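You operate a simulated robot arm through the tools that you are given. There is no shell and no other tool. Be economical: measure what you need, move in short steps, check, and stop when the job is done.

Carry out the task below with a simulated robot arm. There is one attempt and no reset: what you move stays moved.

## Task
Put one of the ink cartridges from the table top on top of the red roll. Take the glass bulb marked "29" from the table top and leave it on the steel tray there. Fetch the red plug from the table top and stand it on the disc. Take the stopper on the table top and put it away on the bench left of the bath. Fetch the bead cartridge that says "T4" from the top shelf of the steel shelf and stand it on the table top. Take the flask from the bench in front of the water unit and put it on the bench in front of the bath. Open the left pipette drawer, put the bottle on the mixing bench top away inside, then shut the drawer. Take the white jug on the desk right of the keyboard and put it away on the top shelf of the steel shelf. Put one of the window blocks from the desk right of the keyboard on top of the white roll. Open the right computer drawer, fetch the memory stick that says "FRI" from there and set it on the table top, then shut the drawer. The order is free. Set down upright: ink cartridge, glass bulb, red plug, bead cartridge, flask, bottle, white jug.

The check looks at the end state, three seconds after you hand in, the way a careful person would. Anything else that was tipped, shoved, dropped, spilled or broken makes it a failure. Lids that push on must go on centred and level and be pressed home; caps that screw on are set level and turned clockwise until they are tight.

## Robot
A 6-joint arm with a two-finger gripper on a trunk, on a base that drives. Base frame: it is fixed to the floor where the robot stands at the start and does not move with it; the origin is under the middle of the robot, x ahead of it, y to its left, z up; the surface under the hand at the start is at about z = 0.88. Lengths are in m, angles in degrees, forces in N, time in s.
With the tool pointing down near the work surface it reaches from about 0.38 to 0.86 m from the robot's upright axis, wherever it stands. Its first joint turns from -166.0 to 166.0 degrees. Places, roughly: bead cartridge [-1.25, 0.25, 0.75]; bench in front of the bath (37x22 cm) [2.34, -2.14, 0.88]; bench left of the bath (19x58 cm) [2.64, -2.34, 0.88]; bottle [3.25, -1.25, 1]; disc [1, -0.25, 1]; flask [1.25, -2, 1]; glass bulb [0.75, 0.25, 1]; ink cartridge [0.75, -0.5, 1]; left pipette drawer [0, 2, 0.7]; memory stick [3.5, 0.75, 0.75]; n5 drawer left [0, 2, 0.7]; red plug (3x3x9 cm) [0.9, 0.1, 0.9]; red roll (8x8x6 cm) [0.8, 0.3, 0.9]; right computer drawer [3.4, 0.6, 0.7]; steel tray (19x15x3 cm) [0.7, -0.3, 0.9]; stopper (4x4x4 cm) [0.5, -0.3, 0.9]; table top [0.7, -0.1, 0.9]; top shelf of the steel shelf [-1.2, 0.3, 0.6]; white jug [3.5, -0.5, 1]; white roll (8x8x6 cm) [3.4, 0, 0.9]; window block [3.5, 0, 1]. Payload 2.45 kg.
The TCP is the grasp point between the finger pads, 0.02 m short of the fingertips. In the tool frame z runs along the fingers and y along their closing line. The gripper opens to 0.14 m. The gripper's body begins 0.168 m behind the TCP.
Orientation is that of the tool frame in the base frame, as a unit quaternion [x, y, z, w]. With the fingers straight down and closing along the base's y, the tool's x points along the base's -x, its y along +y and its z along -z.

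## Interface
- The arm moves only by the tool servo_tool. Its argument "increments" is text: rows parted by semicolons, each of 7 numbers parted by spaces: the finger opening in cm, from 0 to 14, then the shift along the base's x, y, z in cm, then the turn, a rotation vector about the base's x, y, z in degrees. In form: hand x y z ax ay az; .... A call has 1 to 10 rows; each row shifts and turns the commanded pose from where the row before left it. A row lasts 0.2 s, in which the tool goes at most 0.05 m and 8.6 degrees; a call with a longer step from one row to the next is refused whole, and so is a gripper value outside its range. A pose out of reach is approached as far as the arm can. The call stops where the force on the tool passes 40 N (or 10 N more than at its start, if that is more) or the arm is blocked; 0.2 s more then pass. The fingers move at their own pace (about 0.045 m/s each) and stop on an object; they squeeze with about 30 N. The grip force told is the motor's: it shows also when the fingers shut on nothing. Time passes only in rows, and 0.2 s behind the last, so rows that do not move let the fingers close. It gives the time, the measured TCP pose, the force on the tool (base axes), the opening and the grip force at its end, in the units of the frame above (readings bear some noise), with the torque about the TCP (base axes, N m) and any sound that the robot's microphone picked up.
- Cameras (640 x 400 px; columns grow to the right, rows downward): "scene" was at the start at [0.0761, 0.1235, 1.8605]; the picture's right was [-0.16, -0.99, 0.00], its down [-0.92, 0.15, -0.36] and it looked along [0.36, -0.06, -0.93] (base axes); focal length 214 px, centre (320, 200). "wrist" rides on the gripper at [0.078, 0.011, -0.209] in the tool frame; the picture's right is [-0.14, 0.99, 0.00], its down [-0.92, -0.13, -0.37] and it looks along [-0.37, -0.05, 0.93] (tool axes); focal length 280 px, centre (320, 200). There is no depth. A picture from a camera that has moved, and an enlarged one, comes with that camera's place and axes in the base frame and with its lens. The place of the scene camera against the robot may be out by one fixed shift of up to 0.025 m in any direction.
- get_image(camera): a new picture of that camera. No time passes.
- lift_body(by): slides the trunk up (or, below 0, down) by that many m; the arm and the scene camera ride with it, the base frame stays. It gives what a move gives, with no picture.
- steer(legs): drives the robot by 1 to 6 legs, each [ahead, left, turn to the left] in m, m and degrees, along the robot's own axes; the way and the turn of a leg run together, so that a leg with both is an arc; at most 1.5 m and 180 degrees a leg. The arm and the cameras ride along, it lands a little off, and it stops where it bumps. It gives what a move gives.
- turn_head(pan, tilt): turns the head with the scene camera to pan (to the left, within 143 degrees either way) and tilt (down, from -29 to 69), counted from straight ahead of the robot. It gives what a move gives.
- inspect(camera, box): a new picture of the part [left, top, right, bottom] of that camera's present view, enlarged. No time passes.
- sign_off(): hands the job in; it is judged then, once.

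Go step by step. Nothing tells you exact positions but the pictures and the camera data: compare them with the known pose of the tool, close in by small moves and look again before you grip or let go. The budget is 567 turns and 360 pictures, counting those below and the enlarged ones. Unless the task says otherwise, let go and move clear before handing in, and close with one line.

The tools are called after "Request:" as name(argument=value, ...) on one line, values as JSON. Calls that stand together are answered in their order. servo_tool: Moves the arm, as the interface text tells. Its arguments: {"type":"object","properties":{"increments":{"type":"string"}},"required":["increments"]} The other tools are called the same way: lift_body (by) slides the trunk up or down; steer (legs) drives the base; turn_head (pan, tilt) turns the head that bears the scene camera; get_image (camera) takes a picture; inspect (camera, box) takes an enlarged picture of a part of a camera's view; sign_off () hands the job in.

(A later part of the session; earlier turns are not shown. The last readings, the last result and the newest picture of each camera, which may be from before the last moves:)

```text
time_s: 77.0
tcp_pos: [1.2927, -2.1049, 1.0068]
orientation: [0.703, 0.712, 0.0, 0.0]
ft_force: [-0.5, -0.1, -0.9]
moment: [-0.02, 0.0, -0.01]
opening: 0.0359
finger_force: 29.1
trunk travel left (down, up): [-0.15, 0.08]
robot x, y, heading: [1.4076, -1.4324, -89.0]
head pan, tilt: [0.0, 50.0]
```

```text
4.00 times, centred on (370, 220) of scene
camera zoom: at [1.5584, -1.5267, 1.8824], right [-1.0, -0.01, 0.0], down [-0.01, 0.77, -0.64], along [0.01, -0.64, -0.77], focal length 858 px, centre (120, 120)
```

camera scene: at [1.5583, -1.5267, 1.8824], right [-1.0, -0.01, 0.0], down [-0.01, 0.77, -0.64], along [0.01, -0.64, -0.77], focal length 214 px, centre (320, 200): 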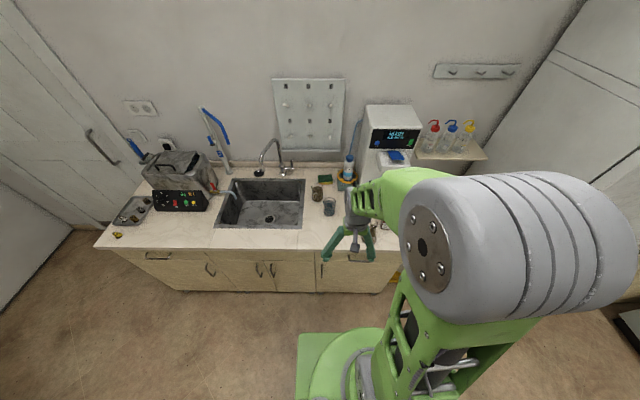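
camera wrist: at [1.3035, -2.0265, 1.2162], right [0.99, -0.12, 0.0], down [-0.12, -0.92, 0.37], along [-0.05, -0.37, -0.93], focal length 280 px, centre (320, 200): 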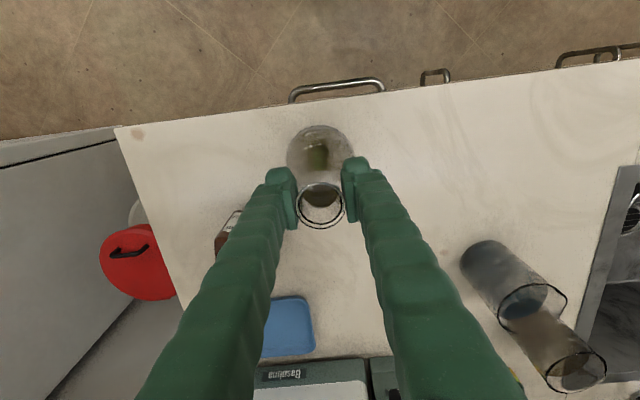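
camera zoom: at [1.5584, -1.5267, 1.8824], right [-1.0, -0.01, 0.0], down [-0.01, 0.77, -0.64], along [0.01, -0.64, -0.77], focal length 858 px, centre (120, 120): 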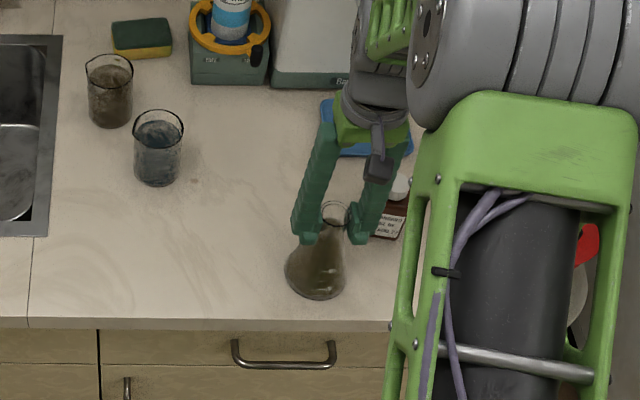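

The neck is gripped. I lift slowly, draw it back off the bench, and check.

Request:
servo_tool(increments="0 0 0 2 0 0 0;0 0 0 3 0 0 0;0 0 0 3 0 0 0;0 0 0 3 0 0 0;0 0 0 3 0 0 0;0 1 3 0 0 0 0;0 1 4 0 0 0 0;0 1 4 0 0 0 0;0 1 4 0 0 0 0;0 0 0 0 0 0 0")

Request:
get_image(camera="wrist")

```text
time_s: 79.2
tcp_pos: [1.3356, -1.9554, 1.1457]
orientation: [0.702, 0.712, 0.001, -0.001]
ft_force: [-0.1, -0.2, -0.8]
moment: [-0.03, -0.01, -0.01]
opening: 0.036
finger_force: 30.3
trunk travel left (down, up): [-0.15, 0.08]
robot x, y, heading: [1.4053, -1.4324, -89.2]
head pan, tilt: [0.0, 50.0]
```

```text
319 pictures are left
camera wrist: at [1.3452, -1.8762, 1.3556], right [0.99, -0.12, 0.0], down [-0.12, -0.92, 0.37], along [-0.05, -0.36, -0.93], focal length 280 px, centre (320, 200)
```

wrist: 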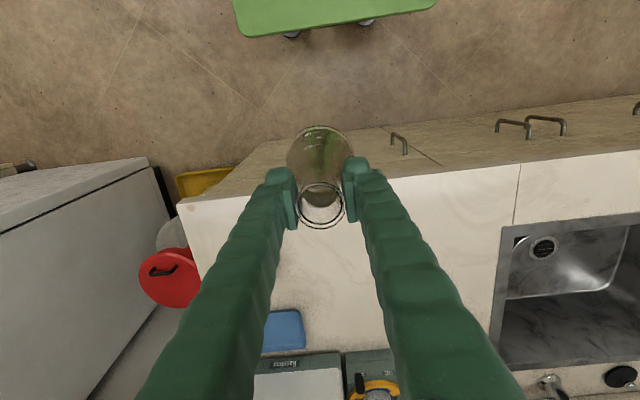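

Request:
steer(legs=[[0, 1.05, -0.8]])

Request:
get_image(camera="wrist")

```text
time_s: 88.8
tcp_pos: [2.383, -1.9439, 1.1468]
orientation: [0.705, 0.709, 0.0, 0.0]
ft_force: [0.2, -0.4, -0.1]
moment: [0.02, 0.03, 0.02]
opening: 0.0354
finger_force: 29.8
trunk travel left (down, up): [-0.15, 0.08]
robot x, y, heading: [2.4643, -1.4249, -89.8]
head pan, tilt: [0.0, 50.0]
```

```text
318 pictures are left
camera wrist: at [2.3955, -1.8665, 1.3559], right [0.99, -0.13, 0.0], down [-0.12, -0.92, 0.37], along [-0.05, -0.36, -0.93], focal length 280 px, centre (320, 200)
```

wrist: 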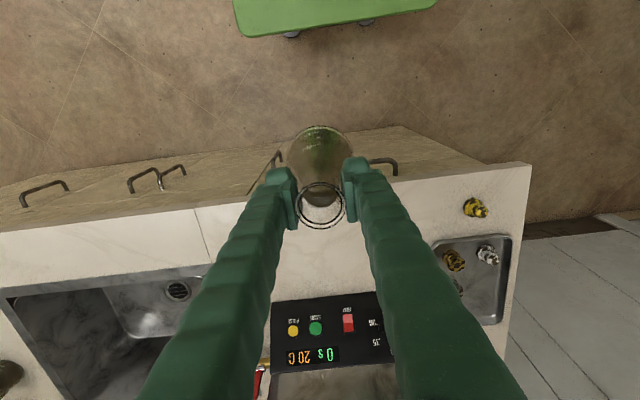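

The bench in front of the bath is free. I carry the flask over (2.385, -2.13) and lower it.

Request:
servo_tool(increments="0 0 -3.1 0 0 0 0;0 0 -3.1 0 0 0 0;0 0 -3.1 0 0 0 0;0 0 -3.1 0 0 0 0;0 0 -3.1 0 0 0 0;0 0 -3 0 0 0 0;0 0 0 -4 0 0 0;0 0 0 -4 0 0 0;0 0 0 -3 0 0 0;0 0 0 -1.5 0 0 0")

Request:
get_image(camera="wrist")

```text
time_s: 91.0
tcp_pos: [2.3829, -2.1304, 1.0217]
orientation: [0.706, 0.708, 0.0, 0.001]
ft_force: [-0.2, -0.2, -1.4]
moment: [-0.01, 0.03, -0.01]
opening: 0.0355
finger_force: 29.8
trunk travel left (down, up): [-0.15, 0.08]
robot x, y, heading: [2.4619, -1.4238, -90.3]
head pan, tilt: [0.0, 50.0]
```

```text
317 pictures are left
camera wrist: at [2.3947, -2.0521, 1.2305], right [0.99, -0.13, 0.0], down [-0.12, -0.92, 0.37], along [-0.05, -0.36, -0.93], focal length 280 px, centre (320, 200)
```

wrist: 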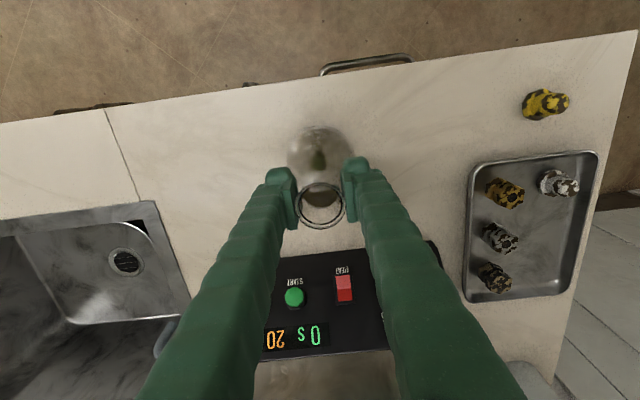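

Request:
servo_tool(increments="0 0 0 -1 0 0 0;0 0 0 -0.3 0 0 0;0 0 0 -0.3 0 0 0;0 0 0 0 0 0 0")

```text
time_s: 92.0
tcp_pos: [2.384, -2.1297, 1.007]
orientation: [0.706, 0.708, -0.001, 0.001]
ft_force: [-0.2, 1.5, 8.0]
moment: [0.25, 0.0, -0.1]
opening: 0.0355
finger_force: 29.7
trunk travel left (down, up): [-0.15, 0.08]
robot x, y, heading: [2.462, -1.4256, -90.0]
head pan, tilt: [0.0, 50.0]
```

The flask touches the bench. I release and rise.

Request:
servo_tool(increments="6 0 0 0 0 0 0;7 0 0 0 0 0 0;7 0 0 0 0 0 0;7 0 0 4 0 0 0;7 0 0 4 0 0 0;9 0 0 4 0 0 0;14 0 4 3 0 0 0;14 0 4.5 0 0 0 0;14 0 4.5 0 0 0 0;14 0 4.5 0 0 0 0")

Request:
get_image(camera="wrist")

Request:
turn_head(pan=60, tilt=35)

Request:
get_image(camera="scene")

```text
time_s: 94.2
tcp_pos: [2.3855, -1.9536, 1.1539]
orientation: [0.707, 0.708, 0.001, 0.0]
ft_force: [0.4, 1.0, 0.0]
moment: [-0.06, 0.01, 0.02]
opening: 0.1402
finger_force: 0.2
trunk travel left (down, up): [-0.15, 0.08]
robot x, y, heading: [2.4584, -1.425, -89.8]
head pan, tilt: [0.0, 50.0]
```

```text
316 pictures are left
camera wrist: at [2.3961, -1.8749, 1.3638], right [0.99, -0.13, 0.0], down [-0.12, -0.92, 0.37], along [-0.05, -0.37, -0.93], focal length 280 px, centre (320, 200)
```

wrist: 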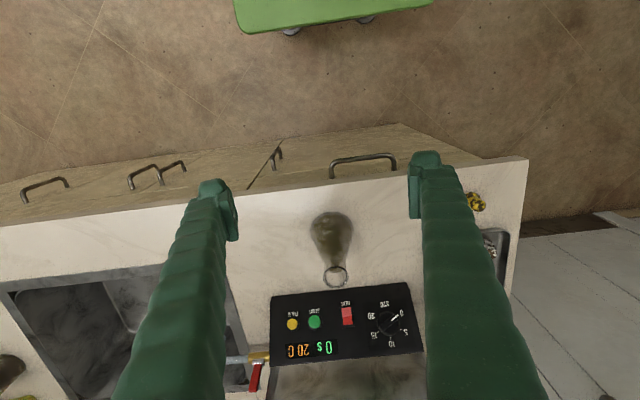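

```text
time_s: 95.5
tcp_pos: [2.3848, -1.9548, 1.1534]
orientation: [0.706, 0.708, 0.0, 0.0]
ft_force: [-0.3, 0.4, -0.1]
moment: [0.03, 0.02, 0.0]
opening: 0.14
finger_force: 0.1
trunk travel left (down, up): [-0.15, 0.08]
robot x, y, heading: [2.4599, -1.4245, -89.7]
head pan, tilt: [60.0, 35.0]
```

```text
315 pictures are left
camera scene: at [2.6882, -1.4861, 1.9041], right [-0.5, -0.87, 0.0], down [-0.5, 0.29, -0.82], along [0.71, -0.41, -0.57], focal length 214 px, centre (320, 200)
```

scene: 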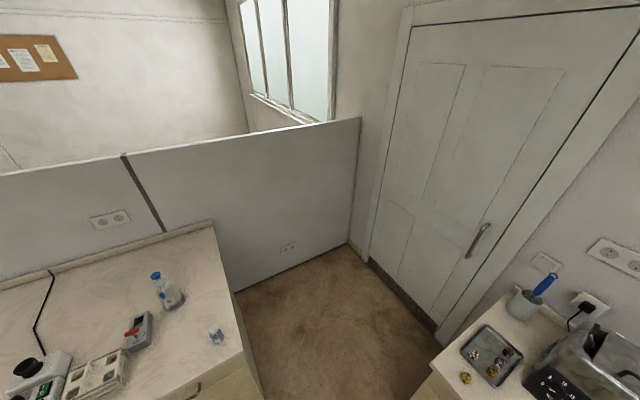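

The flask stands fine. Next I back off, turn to face the desk side (+x) and look at what is there.

Request:
steer(legs=[[-0.6, 0, 0], [0, 0, 90]])

Request:
turn_head(pan=0, tilt=40)

Request:
get_image(camera="scene")

```text
time_s: 102.6
tcp_pos: [2.9872, -0.9222, 1.1541]
orientation: [0.008, 1.0, 0.0, 0.0]
ft_force: [0.0, -0.3, 0.3]
moment: [0.01, -0.04, -0.01]
opening: 0.1398
finger_force: 0.0
trunk travel left (down, up): [-0.15, 0.08]
robot x, y, heading: [2.4616, -0.8389, -1.0]
head pan, tilt: [60.0, 35.0]
```

```text
time_s: 103.9
tcp_pos: [2.9861, -0.9235, 1.1544]
orientation: [0.008, 1.0, 0.0, 0.0]
ft_force: [-0.2, -0.4, 0.4]
moment: [0.02, 0.02, 0.01]
opening: 0.1402
finger_force: 0.1
trunk travel left (down, up): [-0.15, 0.08]
robot x, y, heading: [2.46, -0.8369, -1.1]
head pan, tilt: [0.0, 40.0]
```

```text
314 pictures are left
camera scene: at [2.5675, -0.7053, 1.8966], right [-0.01, -1.0, 0.0], down [-0.64, 0.01, -0.77], along [0.77, -0.01, -0.64], focal length 214 px, centre (320, 200)
```

scene: 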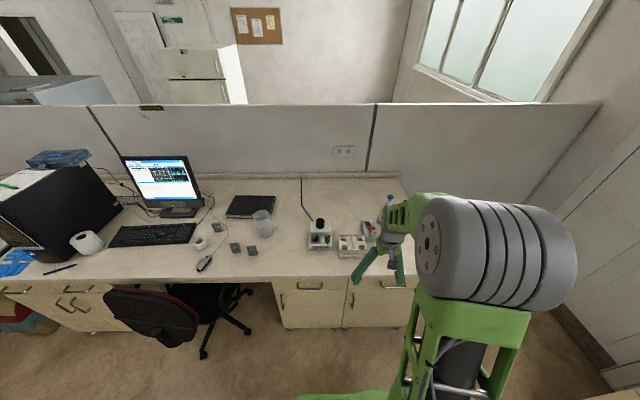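

I see the window blocks (two grey cubes), white roll, a glassy jug and the mixing bench. I enlarge to identify them and the chair's place.

Request:
inspect(camera="scene", box=[80, 180, 320, 360])

Request:
inspect(camera="scene", box=[300, 180, 420, 280])

Request:
get_image(camera="wrist")

```text
2.22 times, centred on (200, 270) of scene
camera zoom: at [2.5675, -0.7053, 1.8966], right [-0.01, -1.0, 0.0], down [-0.64, 0.01, -0.77], along [0.77, -0.01, -0.64], focal length 477 px, centre (587, 44)
```

zoom: 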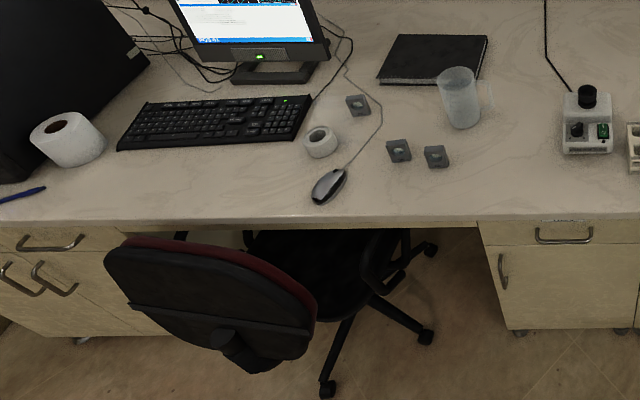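

```text
4.00 times, centred on (360, 230) of scene
camera zoom: at [2.5675, -0.7053, 1.8966], right [-0.01, -1.0, 0.0], down [-0.64, 0.01, -0.77], along [0.77, -0.01, -0.64], focal length 858 px, centre (160, 80)
```

zoom: 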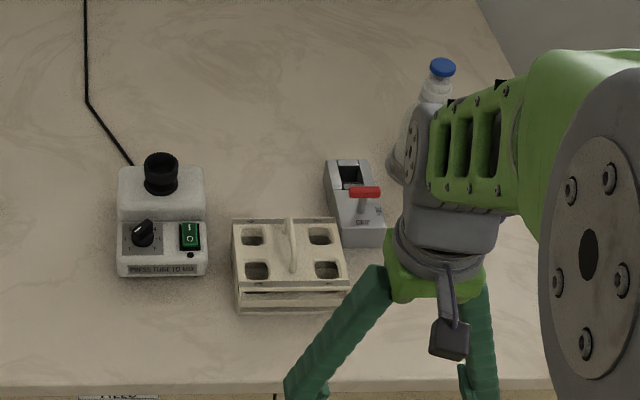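

```text
311 pictures are left
camera wrist: at [2.9097, -0.9113, 1.3633], right [0.15, 0.99, 0.0], down [0.92, -0.14, 0.37], along [0.36, -0.06, -0.93], focal length 280 px, centre (320, 200)
```

wrist: 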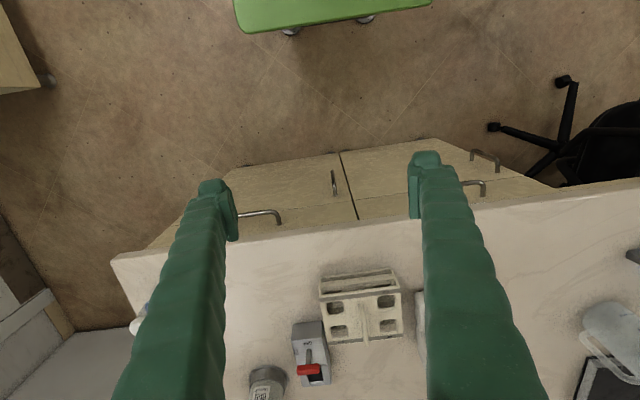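

The translucent jug has a handle; three grey window blocks lie around the white roll. I drive to about (2.70, -0.40).

Request:
steer(legs=[[0.24, 0.45, 1.0]])

Request:
get_image(camera="wrist")

```text
time_s: 108.4
tcp_pos: [3.2268, -0.4651, 1.1548]
orientation: [0.003, 1.0, 0.001, 0.0]
ft_force: [0.2, 0.6, 0.4]
moment: [0.01, 0.0, 0.01]
opening: 0.1402
finger_force: 0.0
trunk travel left (down, up): [-0.15, 0.08]
robot x, y, heading: [2.6993, -0.3891, -0.2]
head pan, tilt: [0.0, 40.0]
```

```text
310 pictures are left
camera wrist: at [3.1501, -0.4549, 1.3633], right [0.14, 0.99, 0.0], down [0.92, -0.13, 0.37], along [0.36, -0.05, -0.93], focal length 280 px, centre (320, 200)
```

wrist: 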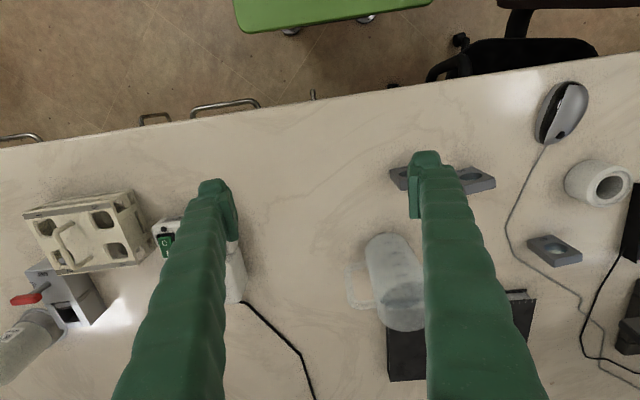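

Nearest block is about (3.334, -0.204) and the roll at about (3.35, -0.04). I move above that block.

Request:
servo_tool(increments="14 1.5 3.7 0 0 0 0;14 1.5 3.7 0 0 0 0;14 1.5 3.7 0 0 0 0;14 1.5 3.7 0 0 0 0;14 1.5 3.7 0 0 0 0;14 1.5 3.7 -2 0 0 0;12 1.7 3.7 -2 0 0 0;10 0 0 -4 0 0 0;10 0 0 -2 0 0 0;10 0 0 0 0 0 0")

Request:
get_image(camera="wrist")

```text
time_s: 110.6
tcp_pos: [3.3324, -0.2083, 1.0545]
orientation: [0.003, 1.0, 0.0, 0.0]
ft_force: [0.1, 0.8, 0.6]
moment: [0.01, -0.01, 0.0]
opening: 0.1
finger_force: 0.1
trunk travel left (down, up): [-0.15, 0.08]
robot x, y, heading: [2.7013, -0.3843, -0.4]
head pan, tilt: [0.0, 40.0]
```

```text
309 pictures are left
camera wrist: at [3.2558, -0.1978, 1.2635], right [0.14, 0.99, 0.0], down [0.92, -0.13, 0.37], along [0.36, -0.05, -0.93], focal length 280 px, centre (320, 200)
```

wrist: 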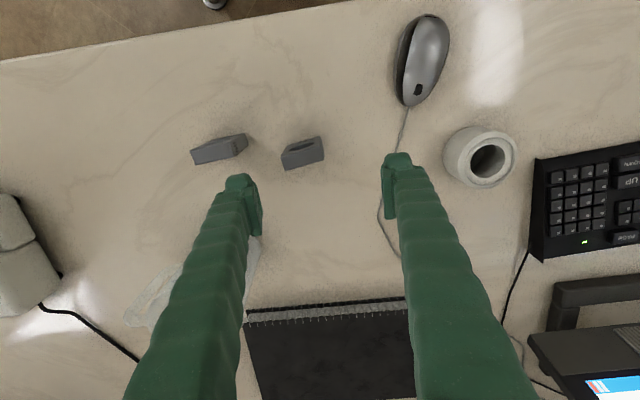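

Request:
inspect(camera="wrist", box=[180, 115, 340, 215])

Request:
inspect(camera="wrist", box=[420, 100, 540, 200])

Request:
inspect(camera="scene", box=[260, 200, 340, 260])

```text
4.00 times, centred on (260, 165) of wrist
camera zoom: at [3.2558, -0.1978, 1.2635], right [0.14, 0.99, 0.0], down [0.92, -0.13, 0.37], along [0.36, -0.05, -0.93], focal length 1122 px, centre (560, 340)
```

zoom: 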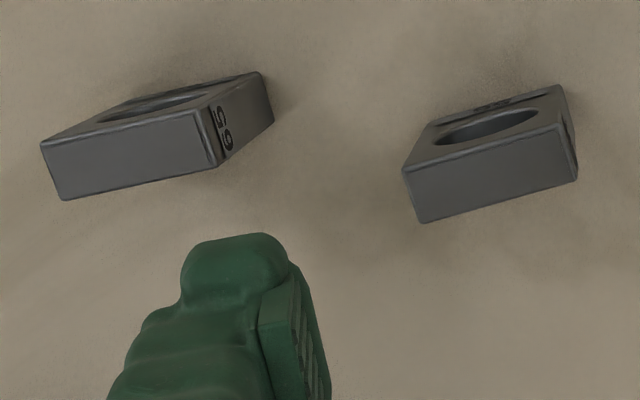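

```text
4.00 times, centred on (480, 150) of wrist
camera zoom: at [3.2558, -0.1978, 1.2635], right [0.14, 0.99, 0.0], down [0.92, -0.13, 0.37], along [0.36, -0.05, -0.93], focal length 1122 px, centre (-320, 400)
```

zoom: 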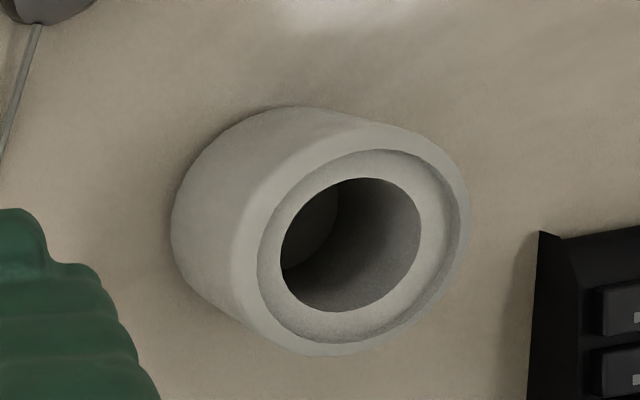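

```text
6.67 times, centred on (300, 230) of scene
camera zoom: at [2.8055, -0.2528, 1.8966], right [-0.01, -1.0, 0.0], down [-0.64, 0.0, -0.77], along [0.77, 0.0, -0.64], focal length 1430 px, centre (453, 0)
```

zoom: 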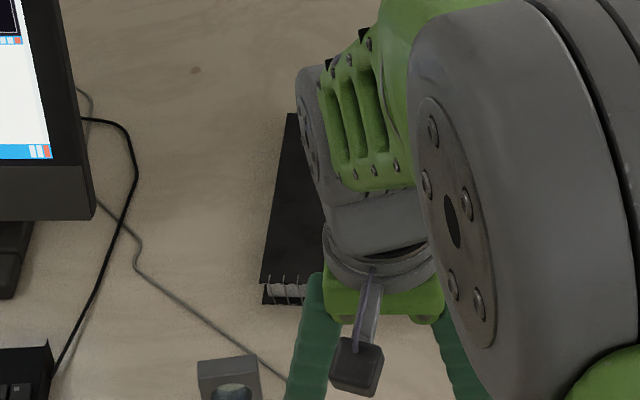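

Each window block stands on edge (about 5.4 wide, 1.8 thick, 4.5 tall), turned by about 4 degrees. I align with it, lower partway and look.

Request:
servo_tool(increments="9 0 -2 0 0 0 4;9 0 0 -4 0 0 0;9 0 0 -3 0 0 0;9 0 0 0 0 0 0")

Request:
get_image(camera="wrist")

Request:
inspect(camera="wrist", box=[240, 120, 400, 220])

```text
time_s: 111.6
tcp_pos: [3.3365, -0.2272, 0.9834]
orientation: [-0.032, 0.999, 0.0, 0.0]
ft_force: [-0.1, -0.6, 0.3]
moment: [0.01, 0.0, 0.01]
opening: 0.0898
finger_force: 0.0
trunk travel left (down, up): [-0.15, 0.08]
robot x, y, heading: [2.7024, -0.3851, -0.3]
head pan, tilt: [0.0, 40.0]
```

```text
305 pictures are left
camera wrist: at [3.2578, -0.2219, 1.1936], right [0.07, 1.0, 0.0], down [0.93, -0.07, 0.37], along [0.37, -0.03, -0.93], focal length 280 px, centre (320, 200)
```

wrist: 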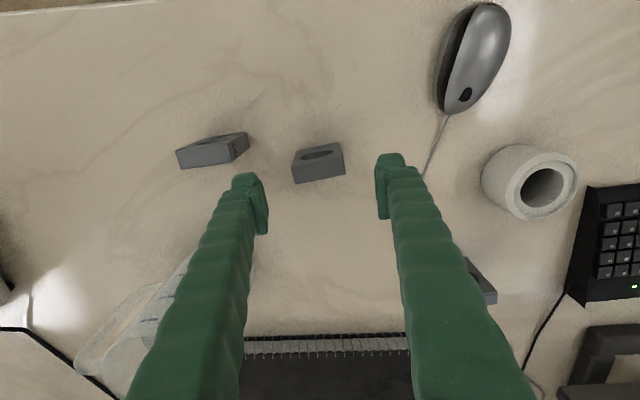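

```text
4.00 times, centred on (320, 170) of wrist
camera zoom: at [3.2578, -0.2219, 1.1936], right [0.07, 1.0, 0.0], down [0.93, -0.07, 0.37], along [0.37, -0.03, -0.93], focal length 1122 px, centre (320, 320)
```

zoom: 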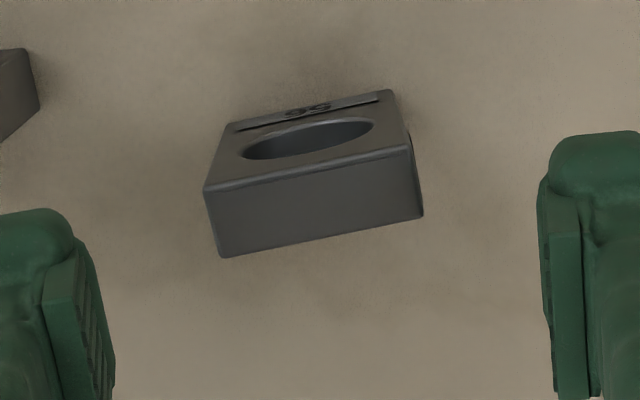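

The block is about 4.7 wide, 1.6 thick and 7 tall, standing. I measure the white roll's hole before deciding how to set it down.

Request:
inspect(camera="wrist", box=[470, 130, 590, 230])

Request:
inspect(camera="scene", box=[200, 200, 300, 280])

```text
4.00 times, centred on (530, 180) of wrist
camera zoom: at [3.2578, -0.2219, 1.1936], right [0.07, 1.0, 0.0], down [0.93, -0.07, 0.37], along [0.37, -0.03, -0.93], focal length 1122 px, centre (-520, 280)
```

zoom: 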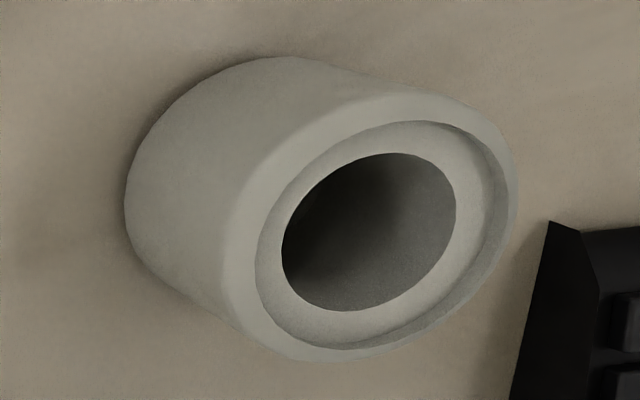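

```text
5.00 times, centred on (250, 240) of scene
camera zoom: at [2.8054, -0.2528, 1.8967], right [-0.01, -1.0, 0.0], down [-0.64, 0.0, -0.77], along [0.77, 0.0, -0.64], focal length 1072 px, centre (670, 0)
```

zoom: 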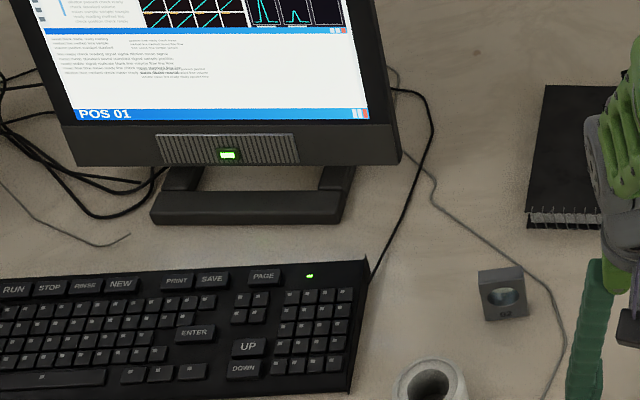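

The hole is nearly as wide as the standing block, so I will lay a block flat: first grip it high, tilt it about 70 degrees and let it down on the bench, then re-grip it flat. I grip it now.

Request:
servo_tool(increments="9 -1 0 0 0 0 2;9 0 0 -3 0 0 0;9 0 0 -1.7 0 0 0;9 0 0 0 0 0 0")

Request:
get_image(camera="wrist")

```text
time_s: 112.6
tcp_pos: [3.324, -0.2262, 0.9371]
orientation: [-0.049, 0.999, 0.0, 0.001]
ft_force: [-0.4, -0.1, 0.5]
moment: [-0.01, 0.0, 0.03]
opening: 0.0902
finger_force: 0.0
trunk travel left (down, up): [-0.15, 0.08]
robot x, y, heading: [2.6983, -0.3894, -0.2]
head pan, tilt: [0.0, 40.0]
```

```text
301 pictures are left
camera wrist: at [3.2461, -0.2248, 1.1458], right [0.04, 1.0, 0.0], down [0.93, -0.04, 0.37], along [0.37, -0.01, -0.93], focal length 280 px, centre (320, 200)
```

wrist: 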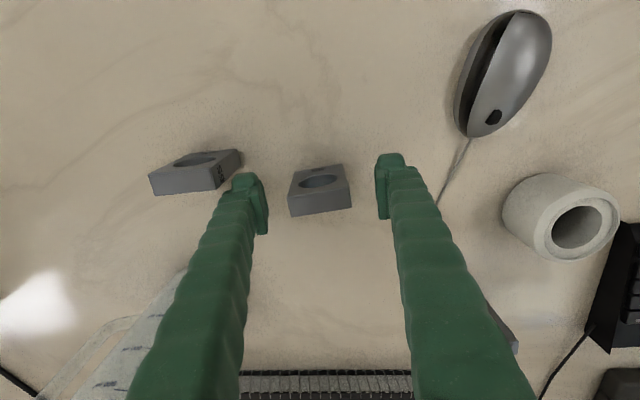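

Request:
servo_tool(increments="9 0.1 -0.2 0 0 0 1.5;4 0 0 0 0 0 0;4 0 0 0 0 0 0;0 0 0 0 0 0 0;0 0 0 0 0 0 0;0 0 0 4 0 0 0;0 0 0 2 0 0 -3.5;0 0 0 0 0 0 -3.7")

Request:
get_image(camera="wrist")

```text
time_s: 114.4
tcp_pos: [3.324, -0.2289, 0.996]
orientation: [0.0, 1.0, 0.0, 0.0]
ft_force: [-0.5, 0.4, -1.5]
moment: [0.0, 0.04, 0.03]
opening: 0.0469
finger_force: 29.8
trunk travel left (down, up): [-0.15, 0.08]
robot x, y, heading: [2.698, -0.383, -0.4]
head pan, tilt: [0.0, 40.0]
```

```text
300 pictures are left
camera wrist: at [3.2473, -0.2181, 1.2058], right [0.14, 0.99, 0.0], down [0.92, -0.13, 0.37], along [0.36, -0.05, -0.93], focal length 280 px, centre (320, 200)
```

wrist: 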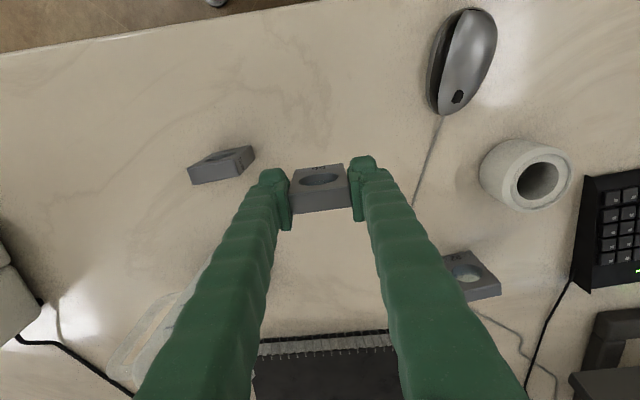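

The block is held (width 4.7 cm as measured). I raise it a bit and tilt the tool forward about 70 degrees.

Request:
servo_tool(increments="0 0 0 4 0 0 0;0 0 0 0 0 -8.5 0;0 0 0 0 0 -8.5 0;0 0 0 0 0 -8.5 0;0 0 0 0 0 -8.5 0;0 0 0 0 0 -8.5 0;0 0 0 0 0 -8.5 0;0 0 0 0 0 -8.5 0;0 0 0 0 0 -8.5 0;0 0 0 0 0 0 0")

Request:
get_image(camera="wrist")

Request:
get_image(camera="scene")

```text
time_s: 116.6
tcp_pos: [3.3706, -0.21, 1.088]
orientation: [0.006, 0.864, -0.039, 0.501]
ft_force: [0.1, 0.4, -1.3]
moment: [0.03, -0.01, 0.02]
opening: 0.047
finger_force: 30.1
out of reach, approached as far as the arm can: row 4, 5, 8, 9
trunk travel left (down, up): [-0.15, 0.08]
robot x, y, heading: [2.6955, -0.3872, -0.1]
head pan, tilt: [0.0, 40.0]
```

```text
299 pictures are left
camera wrist: at [3.1517, -0.1874, 1.1216], right [0.12, 0.99, 0.06], down [0.13, -0.07, 0.99], along [0.98, -0.11, -0.14], focal length 280 px, centre (320, 200)
```

wrist: 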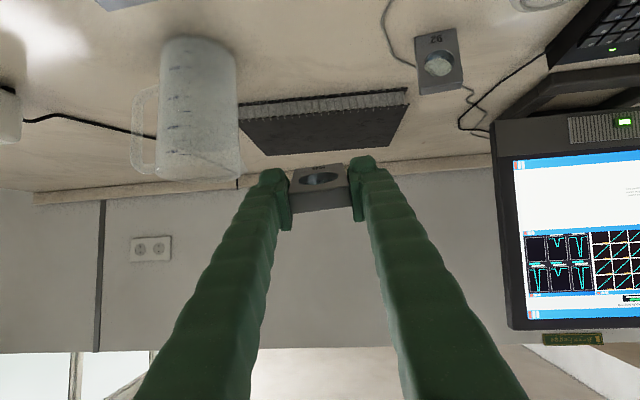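

```text
298 pictures are left
camera scene: at [2.8055, -0.2537, 1.8967], right [-0.01, -1.0, 0.0], down [-0.64, 0.0, -0.77], along [0.77, 0.0, -0.64], focal length 214 px, centre (320, 200)
```

scene: 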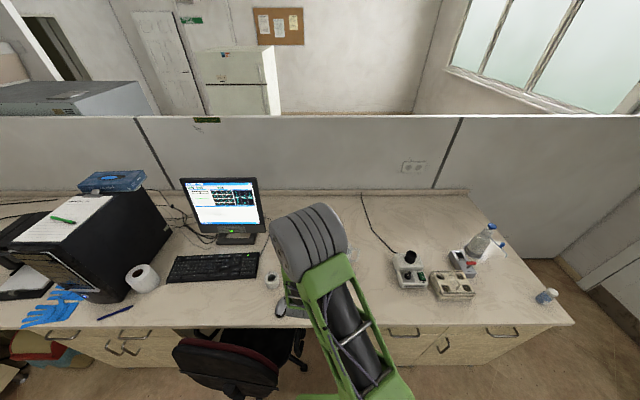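

The tilted pose is too close to the robot. I back the robot off by 15 cm to give the tilted arm room.

Request:
steer(legs=[[-0.18, 0, 0]])

Request:
servo_tool(increments="0 4.5 0 0 0 0 0;0 4.5 0 0 0 0 0;0 0 0 0 0 0 0")

```text
time_s: 118.1
tcp_pos: [3.1893, -0.2109, 1.0873]
orientation: [0.006, 0.865, -0.039, 0.501]
ft_force: [-1.0, 0.4, -0.2]
moment: [-0.01, 0.05, 0.02]
opening: 0.0467
finger_force: 30.2
trunk travel left (down, up): [-0.15, 0.08]
robot x, y, heading: [2.5196, -0.3877, -0.5]
head pan, tilt: [0.0, 40.0]
```

```text
time_s: 118.9
tcp_pos: [3.2803, -0.2092, 1.0866]
orientation: [0.007, 0.865, -0.039, 0.501]
ft_force: [0.7, 0.2, -0.4]
moment: [0.0, -0.01, 0.03]
opening: 0.0468
finger_force: 29.7
trunk travel left (down, up): [-0.15, 0.08]
robot x, y, heading: [2.5234, -0.3825, -0.2]
head pan, tilt: [0.0, 40.0]
```

Request:
servo_tool(increments="0 1 0 0 3.4 0 2.9;0 1 0 -3 0 -5 0;0 0 0 -4 0 -5 0;0 0 0 -4 0 0 0;0 0 0 0 0 0 0")

Request:
get_image(camera="wrist")

```text
time_s: 120.1
tcp_pos: [3.344, -0.1769, 1.0023]
orientation: [-0.006, 0.821, -0.016, 0.571]
ft_force: [0.8, -0.5, -0.1]
moment: [-0.02, 0.02, -0.04]
opening: 0.0466
finger_force: 30.5
out of reach, approached as far as the arm can: row 2, 3, 4
trunk travel left (down, up): [-0.15, 0.08]
robot x, y, heading: [2.517, -0.388, -0.2]
head pan, tilt: [0.0, 40.0]
```

```text
297 pictures are left
camera wrist: at [3.1214, -0.1635, 1.0023], right [0.06, 0.99, 0.1], down [-0.03, -0.09, 1.0], along [1.0, -0.06, 0.02], focal length 280 px, centre (320, 200)
```

wrist: 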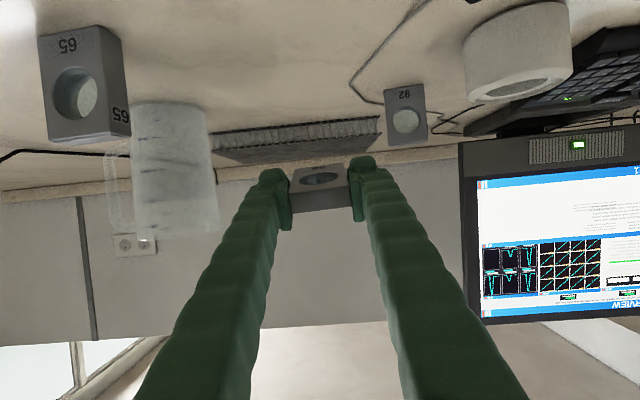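

Request:
steer(legs=[[-0.15, 0, 0]])

Request:
servo_tool(increments="0 4 -1 0 0 0 0;0 4 -1 0 0 0 0;0 2 -0.5 0 1.5 0 0.5;0 0 0 -3 0 0 0;0 0 0 -3 0 0 0;0 0 0 0 0 0 0")

```text
time_s: 121.5
tcp_pos: [3.1924, -0.1757, 1.0034]
orientation: [-0.004, 0.82, -0.017, 0.572]
ft_force: [0.4, -0.1, 0.8]
moment: [-0.03, 0.04, -0.01]
opening: 0.0468
finger_force: 30.1
trunk travel left (down, up): [-0.15, 0.08]
robot x, y, heading: [2.3679, -0.3782, -0.4]
head pan, tilt: [0.0, 40.0]
```

```text
time_s: 122.9
tcp_pos: [3.2924, -0.2022, 0.9439]
orientation: [0.001, 0.821, -0.004, 0.571]
ft_force: [-0.4, 0.1, -0.9]
moment: [0.03, 0.03, 0.03]
opening: 0.0466
finger_force: 30.3
trunk travel left (down, up): [-0.15, 0.08]
robot x, y, heading: [2.3682, -0.3828, -0.4]
head pan, tilt: [0.0, 40.0]
```

Now the pose works. I lower in small steps until the block's lower edge touches.

Request:
servo_tool(increments="0 0.5 0 -2 0 0 0;0 0 0 -0.6 0 0 0;0 0 0 -0.4 0 0 0;0 0 0 0 0 0 0")

Request:
get_image(camera="wrist")

Request:
inspect(camera="scene", box=[220, 180, 360, 280])

```text
time_s: 123.9
tcp_pos: [3.2971, -0.2003, 0.9131]
orientation: [0.0, 0.821, -0.004, 0.571]
ft_force: [0.4, -0.3, -1.2]
moment: [-0.02, 0.0, 0.02]
opening: 0.0468
finger_force: 30.0
trunk travel left (down, up): [-0.15, 0.08]
robot x, y, heading: [2.3687, -0.3787, -0.6]
head pan, tilt: [0.0, 40.0]
```

```text
296 pictures are left
camera wrist: at [3.0753, -0.1898, 0.9123], right [0.05, 0.99, 0.12], down [-0.03, -0.12, 0.99], along [1.0, -0.06, 0.02], focal length 280 px, centre (320, 200)
```

wrist: 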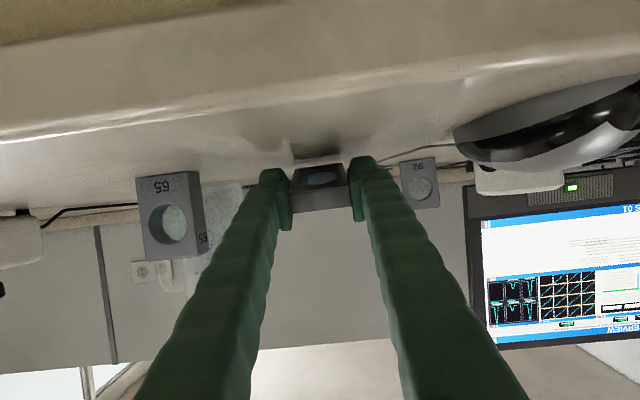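

```text
4.00 times, centred on (290, 230) of scene
camera zoom: at [2.4754, -0.2505, 1.8966], right [-0.01, -1.0, 0.0], down [-0.64, 0.01, -0.77], along [0.77, -0.01, -0.64], focal length 858 px, centre (440, 80)
```

zoom: 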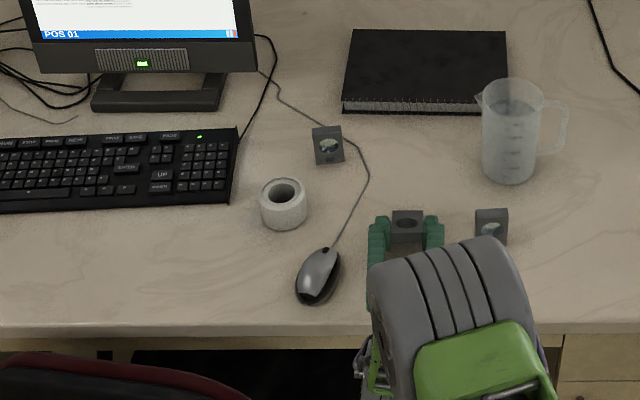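

Request:
servo_tool(increments="0 0 0 -0.3 0 0 0;0 0 0 -0.3 0 0 0;0 0 0 -0.2 0 0 0;0 0 0 0 0 0 0")

```text
time_s: 124.9
tcp_pos: [3.2995, -0.2022, 0.9083]
orientation: [0.0, 0.819, -0.004, 0.574]
ft_force: [-0.1, 0.9, 11.8]
moment: [0.32, -0.58, -0.01]
opening: 0.0469
finger_force: 30.1
trunk travel left (down, up): [-0.15, 0.08]
robot x, y, heading: [2.3665, -0.3845, -0.6]
head pan, tilt: [0.0, 40.0]
```

Contact. I open the fingers so the block settles flat, then back up.

Request:
servo_tool(increments="6 0 0 0 0 0 0;8 0 0 0 0 0 0;9 0 0 0 0 0 0;9 0 0 0 0 0 0")

Request:
get_image(camera="wrist")

Request:
inspect(camera="scene", box=[220, 180, 360, 280])

```text
time_s: 125.9
tcp_pos: [3.2985, -0.2027, 0.9062]
orientation: [0.0, 0.821, -0.004, 0.571]
ft_force: [0.6, -0.4, -0.3]
moment: [0.0, 0.0, 0.0]
opening: 0.0899
finger_force: 0.1
trunk travel left (down, up): [-0.15, 0.08]
robot x, y, heading: [2.3705, -0.3848, -0.4]
head pan, tilt: [0.0, 40.0]
```

```text
294 pictures are left
camera wrist: at [3.0759, -0.1903, 0.9048], right [0.05, 0.99, 0.12], down [-0.03, -0.12, 0.99], along [1.0, -0.06, 0.02], focal length 280 px, centre (320, 200)
```

wrist: 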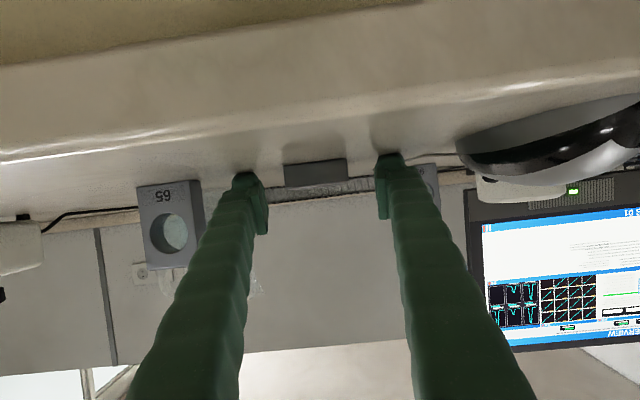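

```text
4.00 times, centred on (290, 230) of scene
camera zoom: at [2.4752, -0.2506, 1.8966], right [-0.01, -1.0, 0.0], down [-0.64, 0.01, -0.77], along [0.77, -0.01, -0.64], focal length 858 px, centre (440, 80)
```

zoom: 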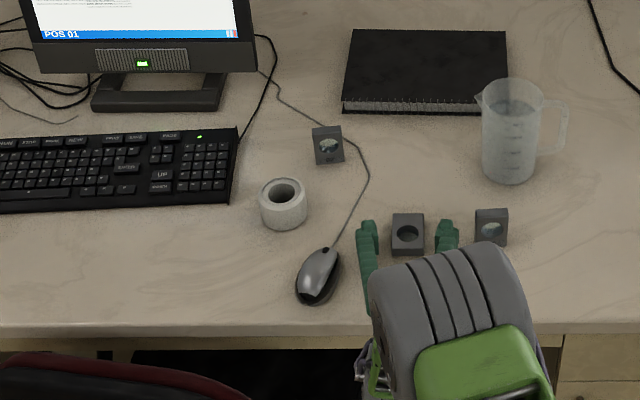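

The block lies flat. I rise, turn the tool back to pointing down while pulling back.

Request:
servo_tool(increments="9 0 0 4.5 0 0 0;9 0 0 4.5 0 0 0;9 -1 0 4.5 0 8.5 0;9 -4 0 2 0 8.5 0;9 -4 0 2 0 8.5 0;9 -4 0 0 0 8.5 0;9 -4 0 0 0 8.5 0;9 -4 0 0 0 8.5 0;9 -4 0 0 0 8.5 0;9 -4 0 0 0 8.5 0")

Request:
servo_tool(increments="9 0 0 0 0 1.7 0;9 0 0 0 0 0 0")

```text
time_s: 128.1
tcp_pos: [3.0092, -0.2009, 1.0814]
orientation: [-0.003, 1.0, -0.003, 0.012]
ft_force: [0.4, -0.1, 0.2]
moment: [0.04, 0.0, 0.0]
opening: 0.0901
finger_force: 0.0
trunk travel left (down, up): [-0.15, 0.08]
robot x, y, heading: [2.3686, -0.3819, -0.2]
head pan, tilt: [0.0, 40.0]
```

```text
time_s: 128.7
tcp_pos: [3.0074, -0.1993, 1.0812]
orientation: [-0.003, 1.0, -0.003, -0.001]
ft_force: [-0.3, 0.2, 0.4]
moment: [0.03, 0.01, 0.01]
opening: 0.0899
finger_force: 0.0
trunk travel left (down, up): [-0.15, 0.08]
robot x, y, heading: [2.3679, -0.3828, -0.4]
head pan, tilt: [0.0, 40.0]
```

Tool is down again. I drive forward 33 cm so block and roll are both in reach, and look.

Request:
steer(legs=[[0.33, 0, 0.4]])

Request:
get_image(camera="wrist")

```text
time_s: 130.8
tcp_pos: [3.3346, -0.1973, 1.0807]
orientation: [-0.007, 1.0, -0.003, -0.001]
ft_force: [0.5, -0.3, 0.1]
moment: [-0.01, 0.02, -0.02]
opening: 0.09
finger_force: 0.0
trunk travel left (down, up): [-0.15, 0.08]
robot x, y, heading: [2.6935, -0.3862, -0.0]
head pan, tilt: [0.0, 40.0]
```

```text
292 pictures are left
camera wrist: at [3.257, -0.1867, 1.2899], right [0.12, 0.99, -0.01], down [0.92, -0.11, 0.37], along [0.36, -0.05, -0.93], focal length 280 px, centre (320, 200)
```

wrist: 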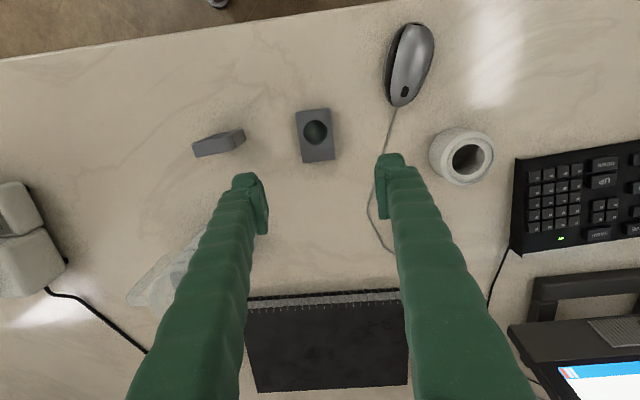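

Request:
servo_tool(increments="9 -2.2 -0.5 -2 0 0 0;9 0 0 -4.5 0 0 0;9 0 0 -4.5 0 0 0;9 0 0 -2.5 0 0 0;9 0 0 0 0 0 0")

Request:
get_image(camera="wrist")

```text
time_s: 132.1
tcp_pos: [3.3098, -0.2029, 0.9458]
orientation: [-0.007, 1.0, -0.003, -0.001]
ft_force: [-0.1, -0.5, -0.5]
moment: [0.01, -0.01, 0.0]
opening: 0.0903
finger_force: 0.0
trunk travel left (down, up): [-0.15, 0.08]
robot x, y, heading: [2.6965, -0.3795, 0.2]
head pan, tilt: [0.0, 40.0]
```

```text
291 pictures are left
camera wrist: at [3.2327, -0.1921, 1.1547], right [0.12, 0.99, -0.01], down [0.92, -0.11, 0.37], along [0.37, -0.05, -0.93], focal length 280 px, centre (320, 200)
```

wrist: 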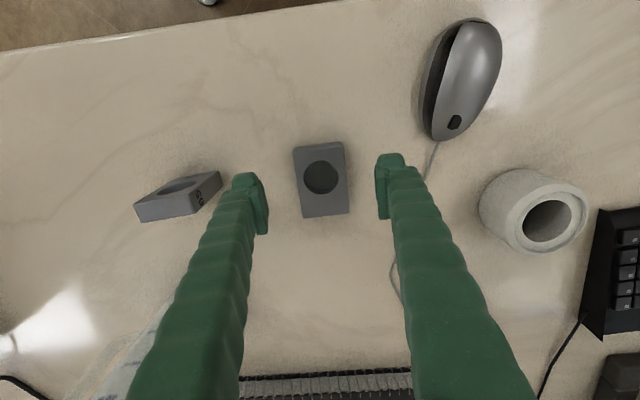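

Request:
servo_tool(increments="9 0.5 0 -3 0 0 0;9 0 0 -0.9 0 0 0;5 0 0 0 0 0 0;3 0 0 0 0 0 0;0 0 0 0 0 0 0;0 0 0 0 0 0 0;0 0 0 0 0 0 0")

```text
time_s: 133.7
tcp_pos: [3.3149, -0.2025, 0.907]
orientation: [-0.007, 1.0, -0.003, 0.0]
ft_force: [-0.3, 0.4, 0.6]
moment: [-0.03, -0.01, -0.01]
opening: 0.0468
finger_force: 29.8
trunk travel left (down, up): [-0.15, 0.08]
robot x, y, heading: [2.691, -0.3835, -0.0]
head pan, tilt: [0.0, 40.0]
```

Gripped. I lift it and move next to the roll for a closer look.

Request:
servo_tool(increments="0 0 0 4 0 0 0;0 0 0 4.5 0 0 0;0 0 0 4.5 0 0 0;0 0 0 2 0 0 0;0 1 4 0 0 0 0;0 1 4 0 0 0 0;0 1 4 0 0 0 0;0 0.5 3 0 0 0 0;0 0 0 0 0 0 0")

Request:
get_image(camera="wrist")

```text
time_s: 135.7
tcp_pos: [3.3538, -0.0524, 1.055]
orientation: [-0.006, 1.0, -0.004, 0.001]
ft_force: [-0.3, -0.3, -1.1]
moment: [0.04, 0.0, 0.0]
opening: 0.0465
finger_force: 30.6
trunk travel left (down, up): [-0.15, 0.08]
robot x, y, heading: [2.6968, -0.3849, -0.2]
head pan, tilt: [0.0, 40.0]
```

```text
290 pictures are left
camera wrist: at [3.2747, -0.041, 1.2648], right [0.12, 0.99, -0.01], down [0.92, -0.11, 0.37], along [0.37, -0.05, -0.93], focal length 280 px, centre (320, 200)
```

wrist: 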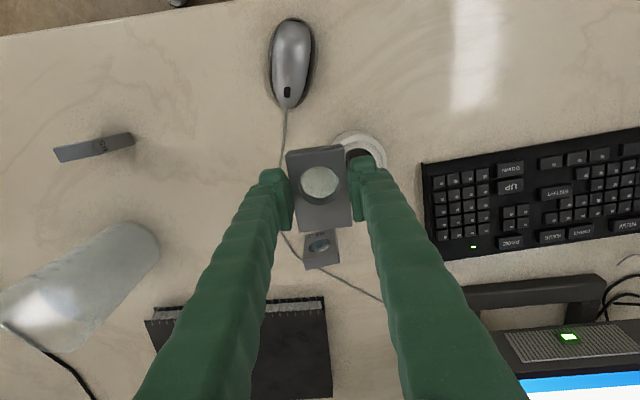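

Request:
inspect(camera="wrist", box=[270, 110, 430, 230])

```text
3.33 times, centred on (350, 170) of wrist
camera zoom: at [3.2747, -0.041, 1.2648], right [0.12, 0.99, -0.01], down [0.92, -0.11, 0.37], along [0.37, -0.05, -0.93], focal length 935 px, centre (220, 300)
```

zoom: 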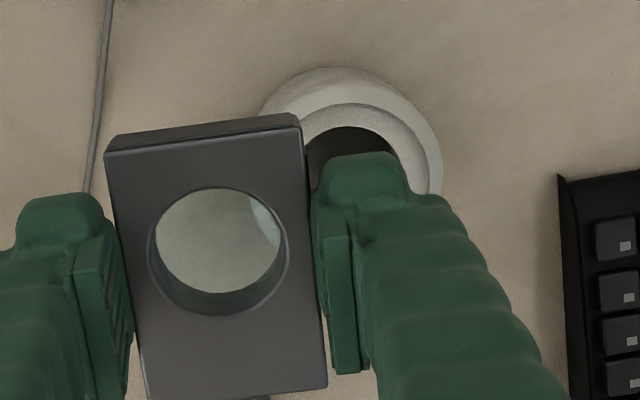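

Roll centre is about (3.363, -0.015). I move over it and lower until contact.

Request:
servo_tool(increments="0 1 3.7 0 0 0 0;0 0 0 -4 0 0 0;0 0 0 -2 0 0 0;0 0 0 0 0 0 0")

Request:
inspect(camera="wrist", box=[240, 110, 400, 230])

Request:
inspect(camera="scene", box=[220, 200, 340, 280])

```text
time_s: 136.7
tcp_pos: [3.3617, -0.0164, 0.996]
orientation: [-0.007, 1.0, -0.004, 0.0]
ft_force: [0.2, 0.7, -1.1]
moment: [0.01, 0.0, 0.04]
opening: 0.0466
finger_force: 30.0
trunk travel left (down, up): [-0.15, 0.08]
robot x, y, heading: [2.6965, -0.3849, 0.0]
head pan, tilt: [0.0, 40.0]
```

```text
3.33 times, centred on (320, 170) of wrist
camera zoom: at [3.2847, -0.0049, 1.2053], right [0.12, 0.99, -0.01], down [0.92, -0.11, 0.37], along [0.37, -0.05, -0.93], focal length 935 px, centre (320, 300)
```

zoom: 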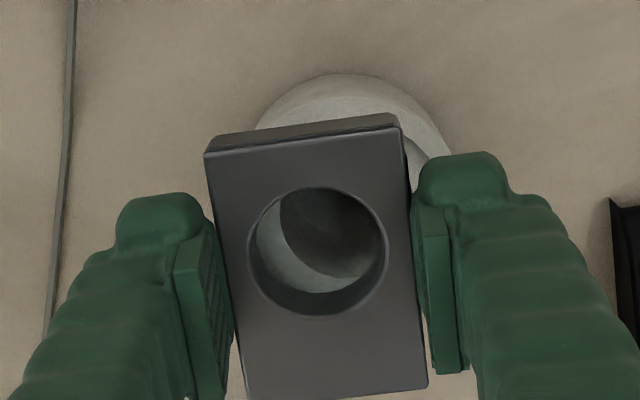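

```text
5.00 times, centred on (280, 240) of scene
camera zoom: at [2.8007, -0.2513, 1.8966], right [0.0, -1.0, 0.0], down [-0.64, 0.0, -0.77], along [0.77, 0.0, -0.64], focal length 1072 px, centre (520, 0)
```

zoom: 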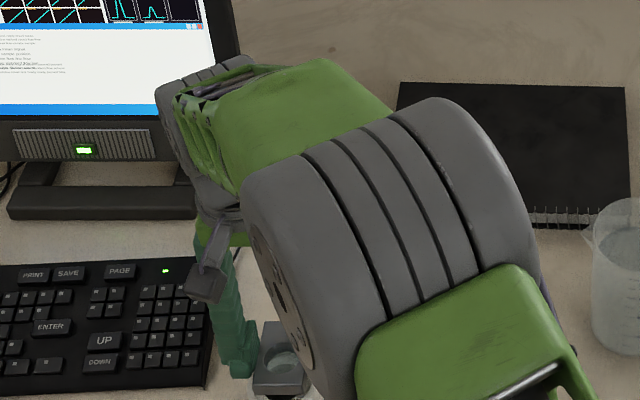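

Request:
servo_tool(increments="0 -0.2 0.7 0 0 0 0;0 0 0 -1.5 0 0 0;0 0 0 -0.6 0 0 0;0 0 0 -0.4 0 0 0;0 0 0 -0.3 0 0 0;0 0 0 0 0 0 0")

```text
time_s: 138.1
tcp_pos: [3.3607, -0.0081, 0.9696]
orientation: [-0.007, 1.0, -0.003, -0.001]
ft_force: [0.2, -0.4, -0.6]
moment: [0.01, 0.0, 0.0]
opening: 0.0464
finger_force: 30.0
trunk travel left (down, up): [-0.15, 0.08]
robot x, y, heading: [2.696, -0.3816, 0.0]
head pan, tilt: [0.0, 40.0]
```

Request:
servo_tool(increments="0 0 0 -0.3 0 0 0;0 0 0 -0.3 0 0 0;0 0 0 0 0 0 0")

```text
time_s: 138.8
tcp_pos: [3.3593, -0.0086, 0.963]
orientation: [-0.007, 1.0, -0.003, 0.0]
ft_force: [0.5, -0.4, -0.8]
moment: [0.0, -0.02, 0.01]
opening: 0.0469
finger_force: 29.8
trunk travel left (down, up): [-0.15, 0.08]
robot x, y, heading: [2.6933, -0.381, 0.0]
head pan, tilt: [0.0, 40.0]
```

Request:
servo_tool(increments="0 0 0 -0.2 0 0 0;0 0 0 -0.2 0 0 0;0 0 0 0 0 0 0")

Request:
inspect(camera="wrist", box=[240, 110, 400, 230])

```text
time_s: 139.7
tcp_pos: [3.3585, -0.0077, 0.9614]
orientation: [-0.006, 1.0, -0.002, 0.001]
ft_force: [-0.3, -1.1, 12.4]
moment: [-0.11, 0.08, -0.03]
opening: 0.0467
finger_force: 29.8
trunk travel left (down, up): [-0.15, 0.08]
robot x, y, heading: [2.6952, -0.3843, -0.1]
head pan, tilt: [0.0, 40.0]
```

```text
3.33 times, centred on (320, 170) of wrist
camera zoom: at [3.2818, 0.0018, 1.1701], right [0.12, 0.99, -0.01], down [0.92, -0.11, 0.37], along [0.37, -0.05, -0.93], focal length 935 px, centre (320, 300)
```

zoom: 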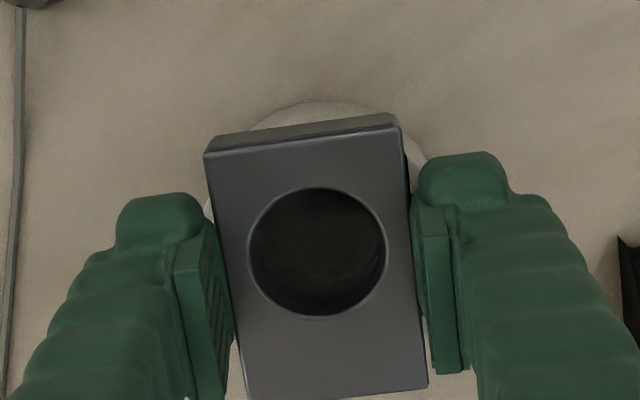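

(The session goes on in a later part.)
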